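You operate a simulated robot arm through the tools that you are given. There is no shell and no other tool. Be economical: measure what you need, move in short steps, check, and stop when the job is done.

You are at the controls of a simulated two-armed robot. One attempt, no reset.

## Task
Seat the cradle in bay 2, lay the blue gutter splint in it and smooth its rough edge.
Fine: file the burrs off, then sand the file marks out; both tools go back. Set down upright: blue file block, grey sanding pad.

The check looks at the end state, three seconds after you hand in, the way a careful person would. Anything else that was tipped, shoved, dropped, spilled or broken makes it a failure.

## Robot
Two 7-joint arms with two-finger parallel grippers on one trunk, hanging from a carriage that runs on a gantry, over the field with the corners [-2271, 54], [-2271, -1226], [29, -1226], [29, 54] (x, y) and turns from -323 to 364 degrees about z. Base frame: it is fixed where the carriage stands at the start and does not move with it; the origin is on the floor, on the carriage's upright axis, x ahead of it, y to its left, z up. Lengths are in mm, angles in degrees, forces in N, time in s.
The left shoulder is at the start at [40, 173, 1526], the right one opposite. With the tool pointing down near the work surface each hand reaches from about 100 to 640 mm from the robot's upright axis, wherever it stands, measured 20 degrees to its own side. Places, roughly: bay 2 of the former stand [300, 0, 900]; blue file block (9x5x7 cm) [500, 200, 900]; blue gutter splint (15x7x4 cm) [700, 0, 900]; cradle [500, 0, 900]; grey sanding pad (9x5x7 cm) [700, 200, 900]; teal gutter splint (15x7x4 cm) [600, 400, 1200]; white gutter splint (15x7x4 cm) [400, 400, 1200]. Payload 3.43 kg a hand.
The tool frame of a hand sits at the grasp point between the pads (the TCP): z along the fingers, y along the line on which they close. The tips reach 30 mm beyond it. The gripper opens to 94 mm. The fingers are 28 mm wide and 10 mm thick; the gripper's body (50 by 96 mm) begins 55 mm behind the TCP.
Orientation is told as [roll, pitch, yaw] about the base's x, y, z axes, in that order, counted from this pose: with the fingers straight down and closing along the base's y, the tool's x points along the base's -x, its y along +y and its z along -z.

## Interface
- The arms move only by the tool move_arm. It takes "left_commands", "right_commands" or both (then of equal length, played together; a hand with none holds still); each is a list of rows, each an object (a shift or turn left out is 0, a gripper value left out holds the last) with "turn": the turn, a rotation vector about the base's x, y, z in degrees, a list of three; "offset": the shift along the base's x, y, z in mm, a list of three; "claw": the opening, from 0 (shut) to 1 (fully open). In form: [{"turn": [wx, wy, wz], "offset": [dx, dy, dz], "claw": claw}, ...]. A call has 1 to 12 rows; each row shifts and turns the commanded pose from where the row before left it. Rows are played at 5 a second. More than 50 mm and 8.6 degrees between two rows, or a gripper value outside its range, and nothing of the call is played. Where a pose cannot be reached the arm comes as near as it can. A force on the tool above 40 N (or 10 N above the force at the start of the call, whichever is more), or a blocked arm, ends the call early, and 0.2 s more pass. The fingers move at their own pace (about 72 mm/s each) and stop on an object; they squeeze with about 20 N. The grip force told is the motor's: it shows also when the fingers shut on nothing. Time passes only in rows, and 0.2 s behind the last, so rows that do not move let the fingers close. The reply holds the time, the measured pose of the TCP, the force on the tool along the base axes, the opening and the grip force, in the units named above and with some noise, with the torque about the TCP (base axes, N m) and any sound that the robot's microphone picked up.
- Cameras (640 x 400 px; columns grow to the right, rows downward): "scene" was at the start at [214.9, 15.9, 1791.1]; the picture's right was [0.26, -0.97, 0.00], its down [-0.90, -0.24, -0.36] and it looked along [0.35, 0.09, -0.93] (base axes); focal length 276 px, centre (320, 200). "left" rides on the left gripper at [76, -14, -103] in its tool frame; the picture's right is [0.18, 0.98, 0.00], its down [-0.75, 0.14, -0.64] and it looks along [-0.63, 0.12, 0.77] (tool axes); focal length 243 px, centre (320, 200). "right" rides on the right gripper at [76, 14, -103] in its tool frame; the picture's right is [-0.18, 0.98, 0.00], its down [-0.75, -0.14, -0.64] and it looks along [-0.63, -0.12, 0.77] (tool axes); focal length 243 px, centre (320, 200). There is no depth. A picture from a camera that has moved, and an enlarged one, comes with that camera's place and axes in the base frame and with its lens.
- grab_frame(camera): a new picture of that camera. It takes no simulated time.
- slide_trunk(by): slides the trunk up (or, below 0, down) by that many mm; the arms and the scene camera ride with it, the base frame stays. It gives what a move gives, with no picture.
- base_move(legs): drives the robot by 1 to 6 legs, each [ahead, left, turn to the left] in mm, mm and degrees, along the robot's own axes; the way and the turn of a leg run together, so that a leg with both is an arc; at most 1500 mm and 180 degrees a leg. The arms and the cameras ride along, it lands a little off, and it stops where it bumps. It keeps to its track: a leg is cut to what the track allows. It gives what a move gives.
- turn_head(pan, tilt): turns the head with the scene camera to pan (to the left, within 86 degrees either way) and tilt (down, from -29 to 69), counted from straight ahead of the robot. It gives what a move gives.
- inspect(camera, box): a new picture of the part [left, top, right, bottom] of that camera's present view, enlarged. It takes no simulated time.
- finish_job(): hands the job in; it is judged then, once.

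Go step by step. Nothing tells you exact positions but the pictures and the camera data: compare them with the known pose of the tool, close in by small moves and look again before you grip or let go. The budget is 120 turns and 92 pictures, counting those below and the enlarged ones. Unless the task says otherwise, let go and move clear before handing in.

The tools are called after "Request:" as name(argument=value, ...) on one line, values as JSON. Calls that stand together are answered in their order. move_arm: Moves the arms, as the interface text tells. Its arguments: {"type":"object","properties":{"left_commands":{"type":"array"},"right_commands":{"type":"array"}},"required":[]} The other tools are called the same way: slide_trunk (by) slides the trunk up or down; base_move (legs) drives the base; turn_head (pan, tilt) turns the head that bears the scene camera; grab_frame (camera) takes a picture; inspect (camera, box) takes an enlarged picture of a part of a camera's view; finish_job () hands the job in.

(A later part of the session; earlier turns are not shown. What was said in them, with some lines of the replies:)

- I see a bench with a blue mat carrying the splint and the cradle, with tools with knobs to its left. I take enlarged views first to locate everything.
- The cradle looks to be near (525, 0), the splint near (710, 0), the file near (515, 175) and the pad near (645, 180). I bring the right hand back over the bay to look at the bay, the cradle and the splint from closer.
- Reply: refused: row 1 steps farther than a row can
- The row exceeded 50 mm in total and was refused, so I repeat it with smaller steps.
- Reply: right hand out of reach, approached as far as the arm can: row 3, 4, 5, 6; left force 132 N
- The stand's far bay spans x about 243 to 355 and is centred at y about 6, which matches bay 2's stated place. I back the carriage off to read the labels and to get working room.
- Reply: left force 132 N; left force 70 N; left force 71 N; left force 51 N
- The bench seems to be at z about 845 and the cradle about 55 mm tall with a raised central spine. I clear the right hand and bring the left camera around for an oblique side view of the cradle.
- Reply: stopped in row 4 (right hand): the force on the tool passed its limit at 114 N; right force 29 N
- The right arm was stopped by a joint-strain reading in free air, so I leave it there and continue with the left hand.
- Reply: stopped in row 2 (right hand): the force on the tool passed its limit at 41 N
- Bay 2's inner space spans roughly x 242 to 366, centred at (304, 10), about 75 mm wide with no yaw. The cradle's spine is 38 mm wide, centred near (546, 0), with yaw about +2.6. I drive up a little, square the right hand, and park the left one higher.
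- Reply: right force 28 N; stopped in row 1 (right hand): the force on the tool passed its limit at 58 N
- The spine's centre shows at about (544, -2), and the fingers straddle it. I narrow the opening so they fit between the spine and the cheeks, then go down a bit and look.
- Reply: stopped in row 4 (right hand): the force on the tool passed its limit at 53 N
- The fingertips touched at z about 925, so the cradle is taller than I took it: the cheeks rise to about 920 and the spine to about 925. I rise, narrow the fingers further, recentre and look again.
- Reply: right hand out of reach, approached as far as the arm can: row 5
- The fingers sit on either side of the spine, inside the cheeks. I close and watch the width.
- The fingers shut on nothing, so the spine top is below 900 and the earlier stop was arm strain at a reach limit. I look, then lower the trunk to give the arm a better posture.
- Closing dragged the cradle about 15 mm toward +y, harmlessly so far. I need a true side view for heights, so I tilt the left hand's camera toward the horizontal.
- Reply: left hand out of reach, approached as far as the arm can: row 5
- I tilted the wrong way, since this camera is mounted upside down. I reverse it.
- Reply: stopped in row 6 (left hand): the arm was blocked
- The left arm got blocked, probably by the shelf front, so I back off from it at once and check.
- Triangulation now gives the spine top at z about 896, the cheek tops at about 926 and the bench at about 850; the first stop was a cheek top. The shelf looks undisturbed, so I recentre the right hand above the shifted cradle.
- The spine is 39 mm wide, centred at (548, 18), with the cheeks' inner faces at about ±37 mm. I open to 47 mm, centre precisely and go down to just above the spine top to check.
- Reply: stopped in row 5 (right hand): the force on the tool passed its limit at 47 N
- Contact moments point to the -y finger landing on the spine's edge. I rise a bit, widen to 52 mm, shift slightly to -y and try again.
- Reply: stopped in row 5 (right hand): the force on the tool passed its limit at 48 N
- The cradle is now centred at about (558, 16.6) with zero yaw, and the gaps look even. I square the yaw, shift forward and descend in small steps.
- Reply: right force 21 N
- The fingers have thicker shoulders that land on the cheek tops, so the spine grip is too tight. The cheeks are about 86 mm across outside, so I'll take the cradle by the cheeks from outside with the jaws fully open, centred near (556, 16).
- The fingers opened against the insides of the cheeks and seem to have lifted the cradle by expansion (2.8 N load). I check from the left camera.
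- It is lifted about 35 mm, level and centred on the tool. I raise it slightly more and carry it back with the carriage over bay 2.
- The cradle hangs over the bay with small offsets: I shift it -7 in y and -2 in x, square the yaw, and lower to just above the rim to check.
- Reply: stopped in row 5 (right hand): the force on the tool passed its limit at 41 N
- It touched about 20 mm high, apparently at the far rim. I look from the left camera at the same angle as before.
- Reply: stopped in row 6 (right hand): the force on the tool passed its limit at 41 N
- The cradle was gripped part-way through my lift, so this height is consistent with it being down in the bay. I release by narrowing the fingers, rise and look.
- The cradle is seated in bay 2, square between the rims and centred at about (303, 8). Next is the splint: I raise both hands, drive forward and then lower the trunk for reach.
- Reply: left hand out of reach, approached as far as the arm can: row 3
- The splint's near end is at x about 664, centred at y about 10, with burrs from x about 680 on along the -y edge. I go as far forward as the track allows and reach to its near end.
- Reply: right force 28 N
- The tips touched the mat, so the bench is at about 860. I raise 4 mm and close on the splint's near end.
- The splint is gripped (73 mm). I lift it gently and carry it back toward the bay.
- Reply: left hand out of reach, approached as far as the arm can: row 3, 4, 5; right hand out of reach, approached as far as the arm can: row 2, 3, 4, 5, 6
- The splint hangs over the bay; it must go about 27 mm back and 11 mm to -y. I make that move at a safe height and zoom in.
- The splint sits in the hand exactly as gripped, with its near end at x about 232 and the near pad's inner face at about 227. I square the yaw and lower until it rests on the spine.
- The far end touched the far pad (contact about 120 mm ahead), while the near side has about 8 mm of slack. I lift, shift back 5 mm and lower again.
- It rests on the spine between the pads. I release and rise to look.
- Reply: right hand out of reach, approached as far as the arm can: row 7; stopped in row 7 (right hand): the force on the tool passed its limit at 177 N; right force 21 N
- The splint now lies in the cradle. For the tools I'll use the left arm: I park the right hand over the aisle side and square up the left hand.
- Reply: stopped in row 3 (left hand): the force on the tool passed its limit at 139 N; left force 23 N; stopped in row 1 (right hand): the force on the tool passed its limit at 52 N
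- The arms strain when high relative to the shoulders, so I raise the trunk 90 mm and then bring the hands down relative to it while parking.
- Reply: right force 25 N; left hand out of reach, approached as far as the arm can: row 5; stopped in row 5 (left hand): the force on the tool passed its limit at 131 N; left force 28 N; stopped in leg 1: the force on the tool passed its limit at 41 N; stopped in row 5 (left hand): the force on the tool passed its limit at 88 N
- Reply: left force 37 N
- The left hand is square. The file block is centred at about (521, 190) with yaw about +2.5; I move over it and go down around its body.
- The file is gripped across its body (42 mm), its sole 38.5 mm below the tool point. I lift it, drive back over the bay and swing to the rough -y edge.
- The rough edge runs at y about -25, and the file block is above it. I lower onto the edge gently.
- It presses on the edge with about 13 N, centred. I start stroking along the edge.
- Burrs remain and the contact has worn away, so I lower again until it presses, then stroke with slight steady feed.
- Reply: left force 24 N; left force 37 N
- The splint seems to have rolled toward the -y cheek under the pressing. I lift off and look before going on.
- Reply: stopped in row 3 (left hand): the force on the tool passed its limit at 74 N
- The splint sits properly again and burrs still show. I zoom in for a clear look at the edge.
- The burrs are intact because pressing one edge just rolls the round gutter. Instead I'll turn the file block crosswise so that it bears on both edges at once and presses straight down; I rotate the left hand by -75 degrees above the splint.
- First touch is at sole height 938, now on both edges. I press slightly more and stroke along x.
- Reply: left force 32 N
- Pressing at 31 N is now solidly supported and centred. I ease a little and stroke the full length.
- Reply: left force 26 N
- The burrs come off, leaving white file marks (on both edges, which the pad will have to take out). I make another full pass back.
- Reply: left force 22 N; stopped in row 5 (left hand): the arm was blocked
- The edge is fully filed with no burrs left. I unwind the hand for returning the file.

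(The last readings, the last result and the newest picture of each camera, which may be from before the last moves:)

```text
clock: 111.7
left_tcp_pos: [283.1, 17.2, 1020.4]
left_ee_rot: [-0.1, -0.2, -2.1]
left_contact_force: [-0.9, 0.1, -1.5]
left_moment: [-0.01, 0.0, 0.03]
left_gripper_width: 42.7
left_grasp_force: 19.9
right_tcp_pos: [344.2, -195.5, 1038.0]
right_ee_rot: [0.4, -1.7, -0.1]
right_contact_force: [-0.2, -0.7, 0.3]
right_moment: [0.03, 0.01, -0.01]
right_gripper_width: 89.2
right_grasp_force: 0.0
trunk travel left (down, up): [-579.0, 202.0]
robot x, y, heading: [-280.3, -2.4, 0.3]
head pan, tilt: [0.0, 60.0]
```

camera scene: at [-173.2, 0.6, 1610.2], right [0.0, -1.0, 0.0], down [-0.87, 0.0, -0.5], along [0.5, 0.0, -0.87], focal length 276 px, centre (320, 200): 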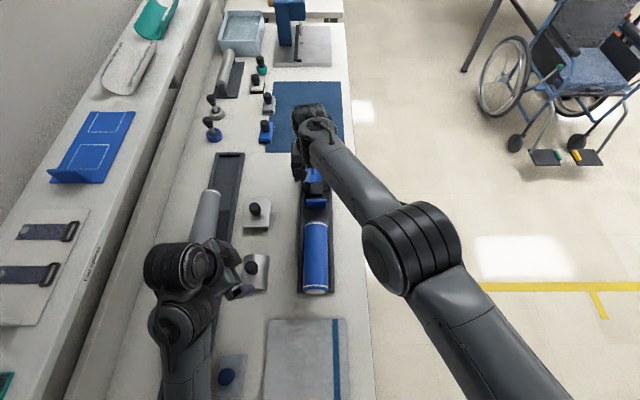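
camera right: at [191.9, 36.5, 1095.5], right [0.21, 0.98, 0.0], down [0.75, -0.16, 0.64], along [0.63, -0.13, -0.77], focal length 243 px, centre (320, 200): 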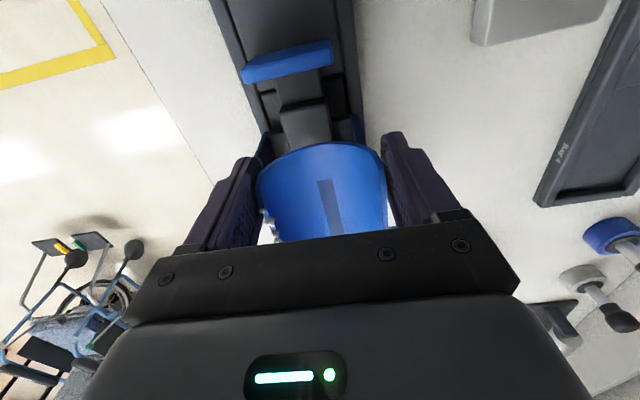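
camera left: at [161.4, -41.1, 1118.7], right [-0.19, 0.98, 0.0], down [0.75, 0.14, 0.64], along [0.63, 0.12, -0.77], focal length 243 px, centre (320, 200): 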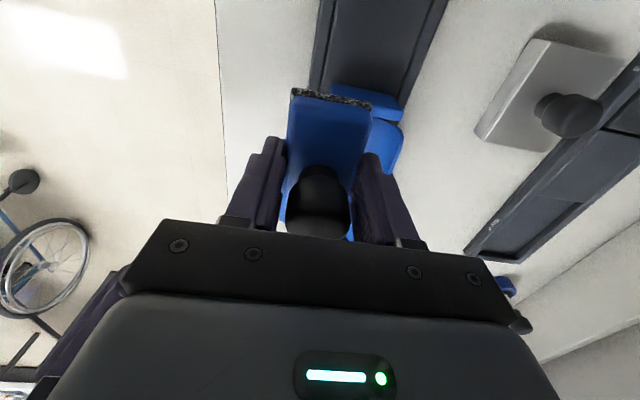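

Request:
base_move(legs=[[231, 0, 0]])

Request:
move_arm(left_commands=[{"offset": [12, 30, -10]}, {"offset": [0, 40, -10]}, {"offset": [0, 40, -10]}, {"offset": [0, 40, 0]}, {"offset": [0, 23, 0]}, {}, {}])

```text
clock: 113.5
left_tcp_pos: [517.9, 17.8, 1019.6]
left_ee_rot: [-0.1, -0.2, -2.3]
left_contact_force: [-0.2, -1.0, -1.5]
left_moment: [0.01, 0.02, -0.01]
left_gripper_width: 42.5
left_grasp_force: 20.4
right_tcp_pos: [579.8, -194.5, 1039.6]
right_ee_rot: [0.4, -1.7, 0.0]
right_contact_force: [-1.1, -0.2, -0.6]
right_moment: [0.02, -0.01, -0.01]
right_gripper_width: 89.3
right_grasp_force: 0.1
trunk travel left (down, up): [-579.0, 202.0]
robot x, y, heading: [-50.8, -2.6, 0.4]
head pan, tilt: [0.0, 60.0]
```

```text
clock: 115.0
left_tcp_pos: [528.8, 192.3, 989.2]
left_ee_rot: [0.0, -0.3, -2.4]
left_contact_force: [1.0, -0.1, -1.3]
left_moment: [0.03, 0.04, -0.02]
left_gripper_width: 42.4
left_grasp_force: 20.4
right_tcp_pos: [580.1, -195.4, 1037.6]
right_ee_rot: [0.4, -1.7, 0.0]
right_contact_force: [1.5, -0.1, 0.6]
right_moment: [0.0, 0.0, -0.01]
right_gripper_width: 89.5
right_grasp_force: 0.0
trunk travel left (down, up): [-579.0, 202.0]
robot x, y, heading: [-49.2, -0.9, 0.1]
head pan, tilt: [0.0, 60.0]
```

Request:
move_arm(left_commands=[{"offset": [-3, -2, -30]}, {"offset": [0, 0, -30]}, {"offset": [0, 0, -20]}, {"offset": [0, 0, -5]}, {"offset": [0, 0, -2]}, {"offset": [0, 0, -1.5]}, {}])

```text
clock: 116.7
left_tcp_pos: [525.4, 189.4, 901.3]
left_ee_rot: [-0.1, -0.3, -2.2]
left_contact_force: [-0.5, 0.3, -0.7]
left_moment: [-0.02, -0.01, -0.01]
left_gripper_width: 42.2
left_grasp_force: 20.4
right_tcp_pos: [579.0, -194.5, 1038.4]
right_ee_rot: [0.4, -1.7, 0.0]
right_contact_force: [-0.2, 0.6, 0.1]
right_moment: [-0.03, -0.02, -0.03]
right_gripper_width: 89.1
right_grasp_force: 0.1
trunk travel left (down, up): [-579.0, 202.0]
robot x, y, heading: [-49.6, 0.6, 0.4]
head pan, tilt: [0.0, 60.0]
```

Request:
move_arm(left_commands=[{"offset": [0, 0, -1.5]}, {"offset": [0, 0, -1.5]}, {"offset": [0, 0, -1]}, {}])

```text
clock: 117.7
left_tcp_pos: [526.2, 189.1, 897.2]
left_ee_rot: [0.0, -0.3, -2.3]
left_contact_force: [0.2, -0.3, -1.3]
left_moment: [0.01, 0.05, -0.01]
left_gripper_width: 42.5
left_grasp_force: 20.1
right_tcp_pos: [578.6, -195.1, 1036.6]
right_ee_rot: [0.4, -1.6, 0.0]
right_contact_force: [0.1, 0.4, 0.2]
right_moment: [0.03, 0.0, -0.02]
right_gripper_width: 89.5
right_grasp_force: 0.0
trunk travel left (down, up): [-579.0, 202.0]
robot x, y, heading: [-45.8, -2.3, 0.2]
head pan, tilt: [0.0, 60.0]
```

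Request:
move_arm(left_commands=[{"offset": [0, 0, -1]}, {"offset": [0, 0, -1]}, {"offset": [0, 0, -1]}, {}])

```text
clock: 118.7
left_tcp_pos: [527.1, 190.2, 896.1]
left_ee_rot: [-0.1, -0.4, -2.3]
left_contact_force: [-7.9, 0.3, 20.5]
left_moment: [0.07, 0.69, 0.04]
left_gripper_width: 42.4
left_grasp_force: 19.8
right_tcp_pos: [578.7, -193.7, 1039.2]
right_ee_rot: [0.4, -1.7, 0.0]
right_contact_force: [-0.8, 0.2, 0.0]
right_moment: [-0.03, 0.0, 0.01]
right_gripper_width: 89.1
right_grasp_force: 0.1
trunk travel left (down, up): [-579.0, 202.0]
robot x, y, heading: [-51.1, 0.5, 0.5]
head pan, tilt: [0.0, 60.0]
```

The file is back on the mat where it stood. I let go, rise clear, and drive forward to the sanding pad.

Request:
move_arm(left_commands=[{"offset": [0, 0, 0.7]}, {"claw": 0.8}, {"claw": 1}, {}, {"offset": [0, 0, 25]}, {"offset": [0, 0, 30]}, {"offset": [0, 0, 25]}, {}])

Request:
base_move(legs=[[78, 0, 0]])

Request:
grab_frame(camera="left")

```text
clock: 120.5
left_tcp_pos: [525.9, 188.3, 975.2]
left_ee_rot: [-0.1, -0.4, -2.3]
left_contact_force: [0.2, -0.3, 0.3]
left_moment: [-0.02, 0.02, 0.01]
left_gripper_width: 94.0
left_grasp_force: 0.1
right_tcp_pos: [579.5, -195.8, 1037.5]
right_ee_rot: [0.5, -1.6, 0.0]
right_contact_force: [-0.4, 0.7, 0.0]
right_moment: [0.02, -0.02, 0.02]
right_gripper_width: 89.6
right_grasp_force: 0.1
trunk travel left (down, up): [-579.0, 202.0]
robot x, y, heading: [-51.7, 2.1, 0.3]
head pan, tilt: [0.0, 60.0]
```

```text
clock: 121.5
left_tcp_pos: [604.8, 188.4, 975.4]
left_ee_rot: [-0.1, -0.4, -2.3]
left_contact_force: [1.1, -0.4, 0.0]
left_moment: [0.01, 0.02, -0.02]
left_gripper_width: 93.9
left_grasp_force: 0.1
right_tcp_pos: [656.1, -195.2, 1038.8]
right_ee_rot: [0.4, -1.7, -0.1]
right_contact_force: [0.8, -0.1, 0.7]
right_moment: [-0.02, 0.01, -0.01]
right_gripper_width: 89.4
right_grasp_force: 0.0
trunk travel left (down, up): [-579.0, 202.0]
robot x, y, heading: [26.4, -1.7, 0.6]
head pan, tilt: [0.0, 60.0]
```

```text
9 pictures are left
camera left: at [526.2, 176.8, 1077.2], right [-0.14, 0.99, 0.0], down [0.75, 0.11, 0.65], along [0.64, 0.09, -0.76], focal length 243 px, centre (320, 200)
```

left: 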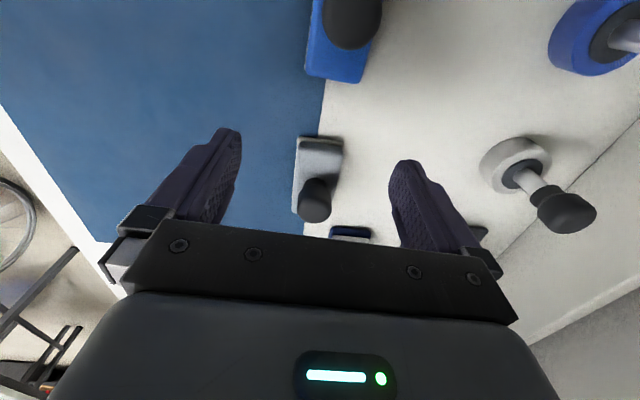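

The file stands upright behind. The pad is centred near (663, 191); I reach over it and go down.

Request:
move_arm(left_commands=[{"offset": [30, 2, -5], "turn": [0, 0.3, 3]}, {"offset": [27, 1.5, -10]}, {"offset": [0, 0, -20]}, {}])

Request:
inspect(camera="left", box=[180, 40, 460, 240])

```text
clock: 122.5
left_tcp_pos: [662.2, 192.0, 940.8]
left_ee_rot: [-0.2, 0.0, 0.7]
left_contact_force: [0.4, 0.2, 0.2]
left_moment: [-0.04, 0.01, -0.03]
left_gripper_width: 94.1
left_grasp_force: 0.1
right_tcp_pos: [656.5, -195.7, 1038.3]
right_ee_rot: [0.4, -1.6, -0.1]
right_contact_force: [0.3, -0.6, 0.8]
right_moment: [0.0, 0.01, -0.02]
right_gripper_width: 89.2
right_grasp_force: 0.1
trunk travel left (down, up): [-579.0, 202.0]
robot x, y, heading: [28.6, 2.7, 0.3]
head pan, tilt: [0.0, 60.0]
```

```text
2.00 times, centred on (320, 140) of left
camera zoom: at [583.5, 176.5, 1042.7], right [-0.2, 0.98, 0.0], down [0.75, 0.15, 0.64], along [0.63, 0.12, -0.77], focal length 485 px, centre (320, 320)
```

zoom: 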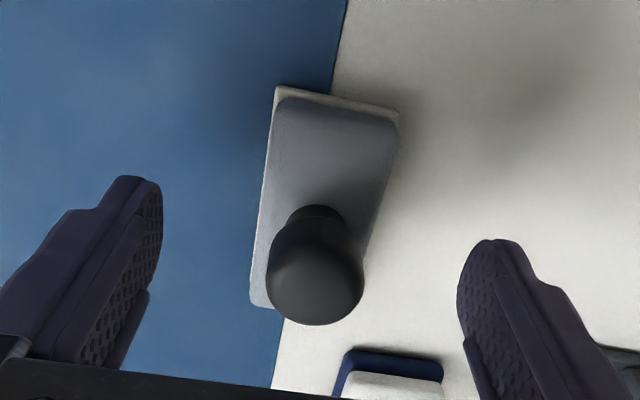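

Request:
move_arm(left_commands=[{"offset": [3, 0, -14], "turn": [0, 0, -1]}, {"offset": [0, 0, -15]}, {"offset": [0, 0, -10]}, {"offset": [0, 0, -3], "claw": 0.7}, {"claw": 0}, {}, {}, {}])

```text
clock: 124.3
left_tcp_pos: [663.1, 193.1, 897.6]
left_ee_rot: [-0.2, -0.1, -0.3]
left_contact_force: [-0.4, -0.3, 0.0]
left_moment: [0.03, 0.0, 0.0]
left_gripper_width: 42.5
left_grasp_force: 20.2
right_tcp_pos: [655.7, -196.0, 1037.5]
right_ee_rot: [0.3, -1.7, -0.1]
right_contact_force: [0.4, 0.0, -0.1]
right_moment: [0.0, -0.02, -0.01]
right_gripper_width: 89.2
right_grasp_force: 0.1
trunk travel left (down, up): [-579.0, 202.0]
robot x, y, heading: [26.4, 0.3, -0.1]
head pan, tilt: [0.0, 60.0]
```

The pad is gripped (42.5 mm). I lift, drive back and bring it crosswise over the splint just as I did with the file.

Request:
move_arm(left_commands=[{"offset": [0, 0, 12]}, {"offset": [0, 0, 20]}, {"offset": [-15, 0, 25]}, {"offset": [-25, 0, 25]}, {"offset": [-30, 0, 20]}, {}])

Request:
base_move(legs=[[-155, 0, 0], [-155, 0, 0]])

Request:
move_arm(left_commands=[{"offset": [0, -40, 0]}, {"offset": [0, -40, 0]}, {"offset": [0, -40, 0]}, {"offset": [0, -40, 0]}, {"offset": [0, -15, 5]}, {"offset": [0, 0, 5]}, {}])

```text
clock: 125.7
left_tcp_pos: [593.1, 192.1, 998.6]
left_ee_rot: [-0.1, -0.1, -0.5]
left_contact_force: [-0.6, 0.1, -1.1]
left_moment: [-0.05, 0.03, -0.02]
left_gripper_width: 42.7
left_grasp_force: 20.0
right_tcp_pos: [656.5, -195.6, 1039.3]
right_ee_rot: [0.5, -1.7, -0.1]
right_contact_force: [0.4, 0.3, 1.1]
right_moment: [0.0, -0.01, -0.04]
right_gripper_width: 89.1
right_grasp_force: 0.1
trunk travel left (down, up): [-579.0, 202.0]
robot x, y, heading: [30.3, -0.2, 0.1]
head pan, tilt: [0.0, 60.0]
```

```text
clock: 128.1
left_tcp_pos: [279.1, 191.8, 998.3]
left_ee_rot: [0.0, -0.1, -0.4]
left_contact_force: [0.1, -0.2, -1.1]
left_moment: [0.01, -0.01, -0.01]
left_gripper_width: 42.4
left_grasp_force: 20.2
right_tcp_pos: [343.2, -196.8, 1037.2]
right_ee_rot: [0.3, -1.7, -0.1]
right_contact_force: [-0.2, 0.1, -0.5]
right_moment: [-0.05, -0.01, 0.01]
right_gripper_width: 89.6
right_grasp_force: 0.0
trunk travel left (down, up): [-579.0, 202.0]
robot x, y, heading: [-285.8, 3.3, -0.0]
head pan, tilt: [0.0, 60.0]
```

```text
clock: 129.7
left_tcp_pos: [279.7, 14.4, 1006.8]
left_ee_rot: [-0.1, 0.0, -0.4]
left_contact_force: [0.2, 0.1, -0.9]
left_moment: [0.0, 0.02, 0.01]
left_gripper_width: 42.4
left_grasp_force: 20.3
right_tcp_pos: [343.8, -197.1, 1038.1]
right_ee_rot: [0.4, -1.7, 0.0]
right_contact_force: [-0.4, 0.4, -0.4]
right_moment: [-0.02, 0.01, -0.01]
right_gripper_width: 89.1
right_grasp_force: 0.0
trunk travel left (down, up): [-579.0, 202.0]
robot x, y, heading: [-285.4, -1.2, 0.3]
head pan, tilt: [0.0, 60.0]
```

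Request:
move_arm(left_commands=[{"turn": [0, 0, -8.4], "offset": [0, 2, 3]}, {"turn": [0, 0, -8.4], "offset": [0, 1, 3]}, {"turn": [0, 0, -8.4]}, {"turn": [0, 0, -8.4]}, {"turn": [0, 0, -8.4]}, {"turn": [0, 0, -8.4]}, {"turn": [0, 0, -8.4]}, {"turn": [0, 0, -8.4]}, {"turn": [0, 0, -8.4]}, {"turn": [0, 0, -4.2]}, {}])

Request:
move_arm(left_commands=[{"offset": [0, 0, -15]}, {"offset": [0, 0, -12]}, {"offset": [0, 0, -4]}, {"offset": [0, 0, -2]}, {"offset": [0, 0, -2]}, {}])

Request:
inspect(camera="scene", box=[310, 190, 380, 260])

```text
clock: 132.1
left_tcp_pos: [280.8, 18.9, 1015.4]
left_ee_rot: [-0.1, 0.0, -80.4]
left_contact_force: [-0.2, 0.1, -1.3]
left_moment: [0.01, 0.0, 0.03]
left_gripper_width: 42.4
left_grasp_force: 20.3
right_tcp_pos: [342.7, -197.2, 1037.6]
right_ee_rot: [0.4, -1.7, -0.1]
right_contact_force: [0.3, 1.3, 0.4]
right_moment: [-0.01, 0.05, 0.0]
right_gripper_width: 89.1
right_grasp_force: 0.0
trunk travel left (down, up): [-579.0, 202.0]
robot x, y, heading: [-280.8, -1.6, 0.3]
head pan, tilt: [0.0, 60.0]
```

```text
clock: 133.5
left_tcp_pos: [280.6, 19.1, 979.7]
left_ee_rot: [-0.1, -0.1, -80.3]
left_contact_force: [-0.6, -0.5, -1.1]
left_moment: [0.0, 0.01, -0.01]
left_gripper_width: 42.5
left_grasp_force: 20.0
right_tcp_pos: [342.9, -196.1, 1037.6]
right_ee_rot: [0.3, -1.7, -0.2]
right_contact_force: [0.3, 0.3, 0.0]
right_moment: [-0.03, -0.01, -0.02]
right_gripper_width: 89.3
right_grasp_force: 0.1
trunk travel left (down, up): [-579.0, 202.0]
robot x, y, heading: [-289.2, 2.9, 0.5]
head pan, tilt: [0.0, 60.0]
```

```text
5.71 times, centred on (345, 225) of scene
camera zoom: at [-56.6, 1.4, 1700.4], right [0.0, -1.0, 0.0], down [-0.87, 0.0, -0.5], along [0.5, 0.0, -0.87], focal length 1576 px, centre (177, 57)
```

zoom: 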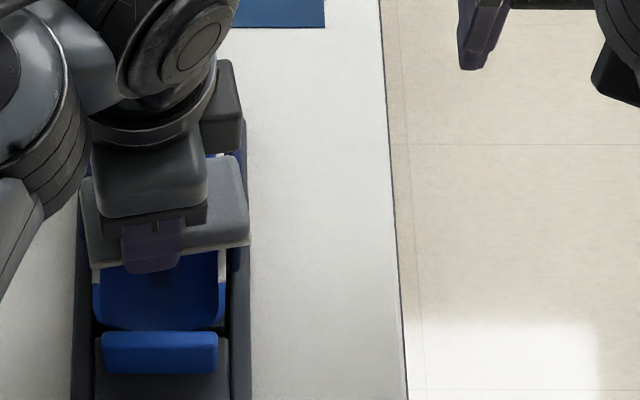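

The pad spans both edges. I lower to contact.

Request:
move_arm(left_commands=[{"offset": [0, 1, -1.5]}, {"offset": [0, 0, -1.5]}, {"offset": [0, 0, -1]}, {"offset": [0, 0, -1]}, {}])

```text
clock: 134.7
left_tcp_pos: [280.6, 18.7, 977.0]
left_ee_rot: [0.1, 0.0, -80.2]
left_contact_force: [-3.7, 0.7, 14.5]
left_moment: [-0.06, 0.15, -0.03]
left_gripper_width: 42.6
left_grasp_force: 20.1
right_tcp_pos: [344.6, -197.1, 1038.9]
right_ee_rot: [0.4, -1.7, -0.1]
right_contact_force: [1.1, 0.0, 0.6]
right_moment: [0.01, -0.02, -0.01]
right_gripper_width: 89.1
right_grasp_force: 0.1
trunk travel left (down, up): [-579.0, 202.0]
robot x, y, heading: [-285.1, 1.1, 0.1]
head pan, tilt: [0.0, 60.0]
```

Request:
move_arm(left_commands=[{"offset": [-12, 0, -0.3]}, {"offset": [-12, 0, 0]}, {"offset": [-12, 0, 0]}, {"offset": [12, 0, 0]}, {"offset": [12, 0, 0]}, {"offset": [12, 0, 0]}, {"offset": [12, 0, 0]}, {"offset": [12, 0, 0]}, {"offset": [12, 0, 0]}, {"offset": [12, 0, 0]}, {"offset": [12, 0, 0]}, {"offset": [12, 0, 0]}])

Request:
inspect(camera="scene", box=[310, 190, 380, 260])

```text
clock: 137.3
left_tcp_pos: [352.9, 20.5, 974.4]
left_ee_rot: [0.0, 0.0, -80.2]
left_contact_force: [-2.2, -0.1, 17.3]
left_moment: [0.0, 0.21, -0.05]
left_gripper_width: 42.5
left_grasp_force: 20.0
right_tcp_pos: [344.6, -197.1, 1038.8]
right_ee_rot: [0.4, -1.8, -0.1]
right_contact_force: [-0.3, 1.0, -0.2]
right_moment: [0.02, -0.03, 0.0]
right_gripper_width: 89.2
right_grasp_force: 0.0
trunk travel left (down, up): [-579.0, 202.0]
robot x, y, heading: [-282.5, 2.5, 0.3]
head pan, tilt: [0.0, 60.0]
```

```text
5.71 times, centred on (345, 225) of scene
camera zoom: at [-56.1, 1.3, 1700.5], right [0.0, -1.0, 0.0], down [-0.87, 0.0, -0.5], along [0.5, 0.0, -0.87], focal length 1576 px, centre (177, 57)
```

zoom: 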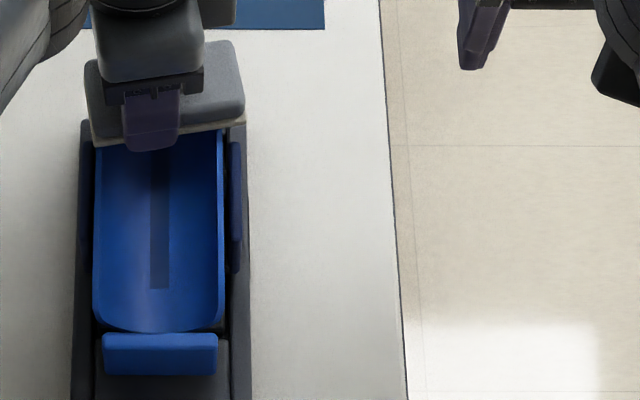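

The file marks vanish on both edges. I make one more full pass and then lift off.

Request:
move_arm(left_commands=[{"offset": [4, 0, 0]}, {"offset": [-14, 0, 0]}, {"offset": [-14, 0, 0]}, {"offset": [-14, 0, 0]}, {"offset": [-14, 0, 0]}, {"offset": [-14, 0, 0]}, {"offset": [-14, 0, 0]}, {"offset": [-14, 0, 0]}, {"offset": [-10, 0, 0]}, {"offset": [14, 0, 0]}, {"offset": [14, 0, 0]}, {}])

Request:
move_arm(left_commands=[{"offset": [5, 0, 8]}, {"offset": [5, 0, 15]}, {"offset": [0, 0, 15]}, {"turn": [0, 0, 8.5]}, {"turn": [0, 0, 8.5]}, {"turn": [0, 0, 8.5]}, {"turn": [0, 0, 8.5]}, {"turn": [0, 0, 8.5]}, {"turn": [0, 0, 8.5]}, {"turn": [0, 0, 8.5]}, {"turn": [0, 0, 8.5]}])

```text
clock: 139.9
left_tcp_pos: [276.8, 20.8, 974.7]
left_ee_rot: [-0.2, -0.1, -80.2]
left_contact_force: [-0.3, 0.5, 5.1]
left_moment: [0.02, 0.02, 0.03]
left_gripper_width: 42.5
left_grasp_force: 20.3
right_tcp_pos: [342.5, -197.6, 1037.4]
right_ee_rot: [0.4, -1.7, -0.2]
right_contact_force: [-0.4, 0.1, -0.1]
right_moment: [0.04, 0.03, 0.01]
right_gripper_width: 89.4
right_grasp_force: 0.1
trunk travel left (down, up): [-579.0, 202.0]
robot x, y, heading: [-283.6, -0.3, 0.3]
head pan, tilt: [0.0, 60.0]
```

```text
clock: 142.3
left_tcp_pos: [285.9, 20.8, 1011.0]
left_ee_rot: [-0.1, 0.0, -12.2]
left_contact_force: [0.4, -0.1, -1.0]
left_moment: [0.01, 0.0, 0.03]
left_gripper_width: 42.3
left_grasp_force: 20.3
right_tcp_pos: [343.2, -197.5, 1038.3]
right_ee_rot: [0.4, -1.7, -0.1]
right_contact_force: [-0.2, -0.4, -0.2]
right_moment: [0.03, 0.0, -0.01]
right_gripper_width: 89.3
right_grasp_force: 0.0
trunk travel left (down, up): [-579.0, 202.0]
robot x, y, heading: [-282.3, 1.5, 0.3]
head pan, tilt: [0.0, 60.0]
```

Request:
move_arm(left_commands=[{"turn": [0, 0, 6]}, {"turn": [0, 0, 5.9]}, {}])

Request:
inspect(camera="left", box=[260, 0, 460, 130])

Request:
base_move(legs=[[155, 0, 0], [155, 0, 0]])

Request:
move_arm(left_commands=[{"offset": [0, 40, -5]}, {"offset": [0, 40, -5]}, {"offset": [0, 40, -5]}, {"offset": [0, 40, 0]}, {"offset": [0, 12, 0]}, {"offset": [30, 0, -10]}, {"offset": [30, 0, -15]}, {}, {}])

```text
clock: 143.1
left_tcp_pos: [285.4, 20.2, 1012.8]
left_ee_rot: [0.0, 0.0, -0.2]
left_contact_force: [-0.2, 0.2, 0.0]
left_moment: [-0.04, 0.01, -0.01]
left_gripper_width: 42.7
left_grasp_force: 20.0
right_tcp_pos: [343.6, -196.0, 1039.9]
right_ee_rot: [0.4, -1.7, -0.1]
right_contact_force: [0.3, -0.8, 0.3]
right_moment: [0.02, 0.01, 0.01]
right_gripper_width: 89.3
right_grasp_force: 0.1
trunk travel left (down, up): [-579.0, 202.0]
robot x, y, heading: [-282.0, -2.5, 0.1]
head pan, tilt: [0.0, 60.0]
```

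```text
3.08 times, centred on (360, 65) of left
camera zoom: at [208.3, 5.5, 1114.7], right [-0.18, 0.98, 0.0], down [0.75, 0.14, 0.64], along [0.63, 0.11, -0.77], focal length 746 px, centre (197, 615)
```

zoom: 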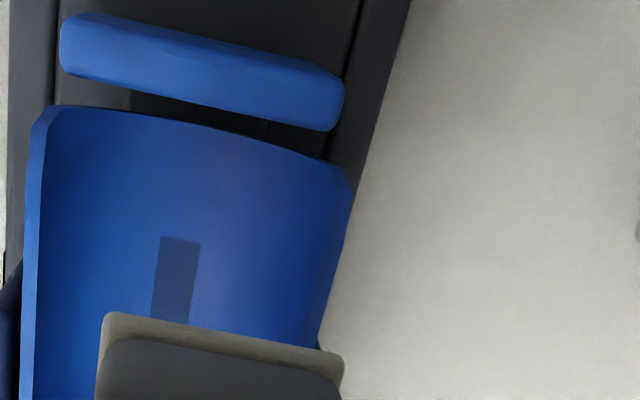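

```text
clock: 145.5
left_tcp_pos: [598.5, 23.1, 1012.3]
left_ee_rot: [0.0, 0.0, -0.2]
left_contact_force: [0.1, 0.5, -0.9]
left_moment: [0.03, 0.03, 0.01]
left_gripper_width: 42.2
left_grasp_force: 19.8
right_tcp_pos: [656.4, -192.7, 1039.2]
right_ee_rot: [0.4, -1.7, 0.0]
right_contact_force: [0.7, -0.1, -0.1]
right_moment: [-0.03, 0.01, -0.02]
right_gripper_width: 89.1
right_grasp_force: 0.1
trunk travel left (down, up): [-579.0, 202.0]
robot x, y, heading: [26.4, 1.0, 0.3]
head pan, tilt: [0.0, 60.0]
```

```text
clock: 147.5
left_tcp_pos: [657.7, 193.5, 973.0]
left_ee_rot: [-0.1, 0.0, -0.2]
left_contact_force: [-0.2, -0.7, -1.3]
left_moment: [-0.03, -0.04, 0.01]
left_gripper_width: 42.3
left_grasp_force: 19.6
right_tcp_pos: [655.0, -193.3, 1038.1]
right_ee_rot: [0.4, -1.7, 0.0]
right_contact_force: [-0.8, 0.7, 0.1]
right_moment: [0.02, 0.02, -0.01]
right_gripper_width: 89.2
right_grasp_force: 0.1
trunk travel left (down, up): [-579.0, 202.0]
robot x, y, heading: [31.0, -0.3, 0.4]
head pan, tilt: [0.0, 60.0]
```

The splint's edges are clean and it lies well in the cradle. The pad is now above its home spot (663, 193), so I lower it.

Request:
move_arm(left_commands=[{"offset": [5, -0.5, -25]}, {"offset": [0, 0, -25]}, {"offset": [0, 0, -15]}, {"offset": [0, 0, -5]}, {"offset": [0, 0, -3]}, {"offset": [0, 0, -2]}, {}])

```text
clock: 149.1
left_tcp_pos: [663.0, 193.1, 897.8]
left_ee_rot: [-0.1, -0.1, -0.1]
left_contact_force: [1.1, 0.3, -0.4]
left_moment: [0.02, 0.01, -0.04]
left_gripper_width: 42.3
left_grasp_force: 20.0
right_tcp_pos: [655.1, -193.7, 1038.1]
right_ee_rot: [0.4, -1.7, 0.0]
right_contact_force: [0.2, -0.1, -0.2]
right_moment: [0.01, 0.04, -0.03]
right_gripper_width: 89.1
right_grasp_force: 0.1
trunk travel left (down, up): [-579.0, 202.0]
robot x, y, heading: [28.9, 1.3, 0.3]
head pan, tilt: [0.0, 60.0]
```

Request:
move_arm(left_commands=[{"offset": [0, 0, -1]}, {"offset": [0, 0, -1]}, {}])

```text
clock: 149.9
left_tcp_pos: [663.4, 194.5, 896.1]
left_ee_rot: [-0.1, -0.1, -0.2]
left_contact_force: [-3.0, -1.6, 9.9]
left_moment: [0.08, 0.46, 0.06]
left_gripper_width: 42.4
left_grasp_force: 19.7
right_tcp_pos: [654.8, -193.7, 1039.9]
right_ee_rot: [0.3, -1.7, 0.0]
right_contact_force: [0.3, -0.4, 0.5]
right_moment: [0.0, -0.03, 0.0]
right_gripper_width: 89.3
right_grasp_force: 0.1
trunk travel left (down, up): [-579.0, 202.0]
robot x, y, heading: [31.5, 0.9, 0.4]
head pan, tilt: [0.0, 60.0]
```

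It touches down. I open, rise straight up and back away for a last look.

Request:
move_arm(left_commands=[{"offset": [0, 0, 0.3]}, {"claw": 0.8}, {"claw": 1}, {}, {"offset": [0, 0, 25]}, {"offset": [0, 0, 30]}, {"offset": [-10, 0, 25]}, {}])

Request:
base_move(legs=[[-150, 0, 0]])

Request:
grab_frame(camera="scene")

Request:
inspect(camera="scene", box=[220, 110, 380, 270])

```text
clock: 151.7
left_tcp_pos: [650.6, 194.7, 974.8]
left_ee_rot: [-0.1, -0.1, 0.0]
left_contact_force: [0.2, 0.4, -0.8]
left_moment: [0.02, 0.01, -0.02]
left_gripper_width: 94.1
left_grasp_force: 0.0
right_tcp_pos: [655.6, -193.2, 1039.7]
right_ee_rot: [0.5, -1.7, 0.0]
right_contact_force: [-0.1, -0.6, 0.4]
right_moment: [0.01, -0.03, -0.05]
right_gripper_width: 89.1
right_grasp_force: 0.0
trunk travel left (down, up): [-579.0, 202.0]
robot x, y, heading: [24.5, 2.5, 0.4]
head pan, tilt: [0.0, 60.0]
```

```text
clock: 153.1
left_tcp_pos: [501.5, 194.0, 974.0]
left_ee_rot: [-0.1, 0.0, -0.1]
left_contact_force: [-0.9, -0.6, 0.2]
left_moment: [0.01, -0.02, 0.0]
left_gripper_width: 93.8
left_grasp_force: 0.0
right_tcp_pos: [506.6, -192.7, 1037.9]
right_ee_rot: [0.4, -1.7, 0.0]
right_contact_force: [-0.5, 0.5, -0.5]
right_moment: [0.01, -0.02, 0.02]
right_gripper_width: 89.4
right_grasp_force: 0.0
trunk travel left (down, up): [-579.0, 202.0]
robot x, y, heading: [-121.4, 3.5, 0.3]
head pan, tilt: [0.0, 60.0]
```

```text
4 pictures are left
camera scene: at [106.5, 2.8, 1700.3], right [0.01, -1.0, 0.0], down [-0.87, -0.01, -0.5], along [0.5, 0.0, -0.87], focal length 276 px, centre (320, 200)
```

scene: 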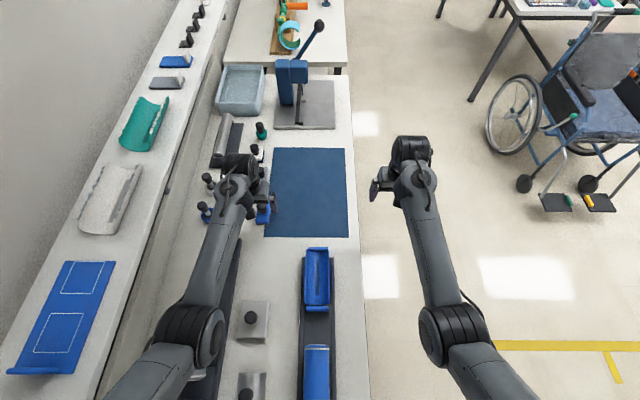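

```text
2.50 times, centred on (300, 190) of scene
camera zoom: at [106.5, 2.8, 1700.3], right [0.01, -1.0, 0.0], down [-0.87, -0.01, -0.5], along [0.5, 0.0, -0.87], focal length 690 px, centre (370, 225)
```

zoom: 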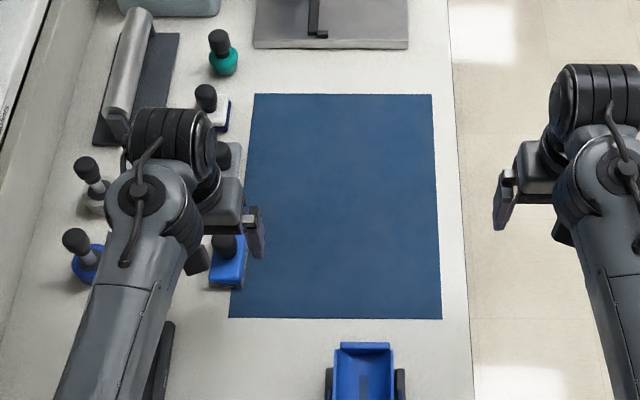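

Tools look placed. I back off a bit more for an unobstructed check of the splint and the pad.

Request:
base_move(legs=[[-220, 0, 0]])

Request:
inspect(camera="scene", box=[230, 70, 370, 210])

Request:
inspect(camera="scene", box=[295, 150, 355, 210])

```text
clock: 154.8
left_tcp_pos: [281.1, 191.3, 973.2]
left_ee_rot: [-0.1, 0.0, 0.0]
left_contact_force: [-0.4, 0.0, 0.3]
left_moment: [-0.01, -0.03, 0.03]
left_gripper_width: 94.0
left_grasp_force: 0.0
right_tcp_pos: [287.7, -194.9, 1036.8]
right_ee_rot: [0.4, -1.7, 0.2]
right_contact_force: [0.6, 0.3, -0.9]
right_moment: [-0.03, -0.02, 0.0]
right_gripper_width: 89.4
right_grasp_force: 0.0
trunk travel left (down, up): [-579.0, 202.0]
robot x, y, heading: [-340.9, -0.1, 0.8]
head pan, tilt: [0.0, 60.0]
```

```text
2.86 times, centred on (300, 140) of scene
camera zoom: at [-113.3, 1.2, 1700.3], right [0.01, -1.0, 0.0], down [-0.87, -0.01, -0.5], along [0.5, 0.0, -0.87], focal length 788 px, centre (377, 371)
```

zoom: 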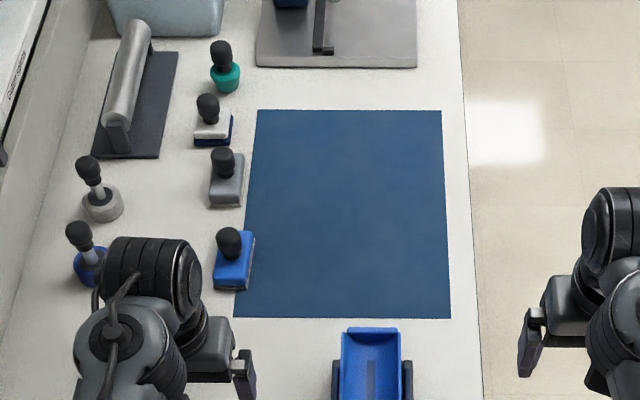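

```text
6.67 times, centred on (325, 180) of scene
camera zoom: at [-113.3, 1.2, 1700.3], right [0.01, -1.0, 0.0], down [-0.87, -0.01, -0.5], along [0.5, 0.0, -0.87], focal length 1839 px, centre (287, 333)
```

zoom: 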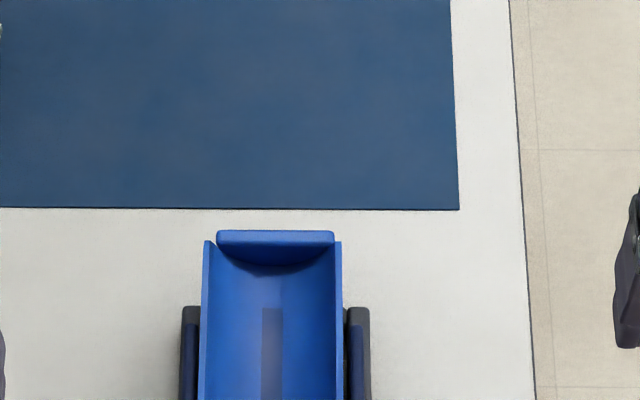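

The edges are clean along their whole length, both tools stand upright in their places, and the cradle and splint are seated. I hand in.

Request:
finish_job()

```text
The job is handed in.
```

The job is handed in: the cradle is seated in bay 2 with the blue splint lying in it. The rough edge is filed and sanded clean, and the file block and sanding pad stand upright in their places.

The round gutter rolled when I pressed on one edge alone, so I filed and sanded across both edges at once. That briefly left file marks on the smooth edge too; the sanding took them out.
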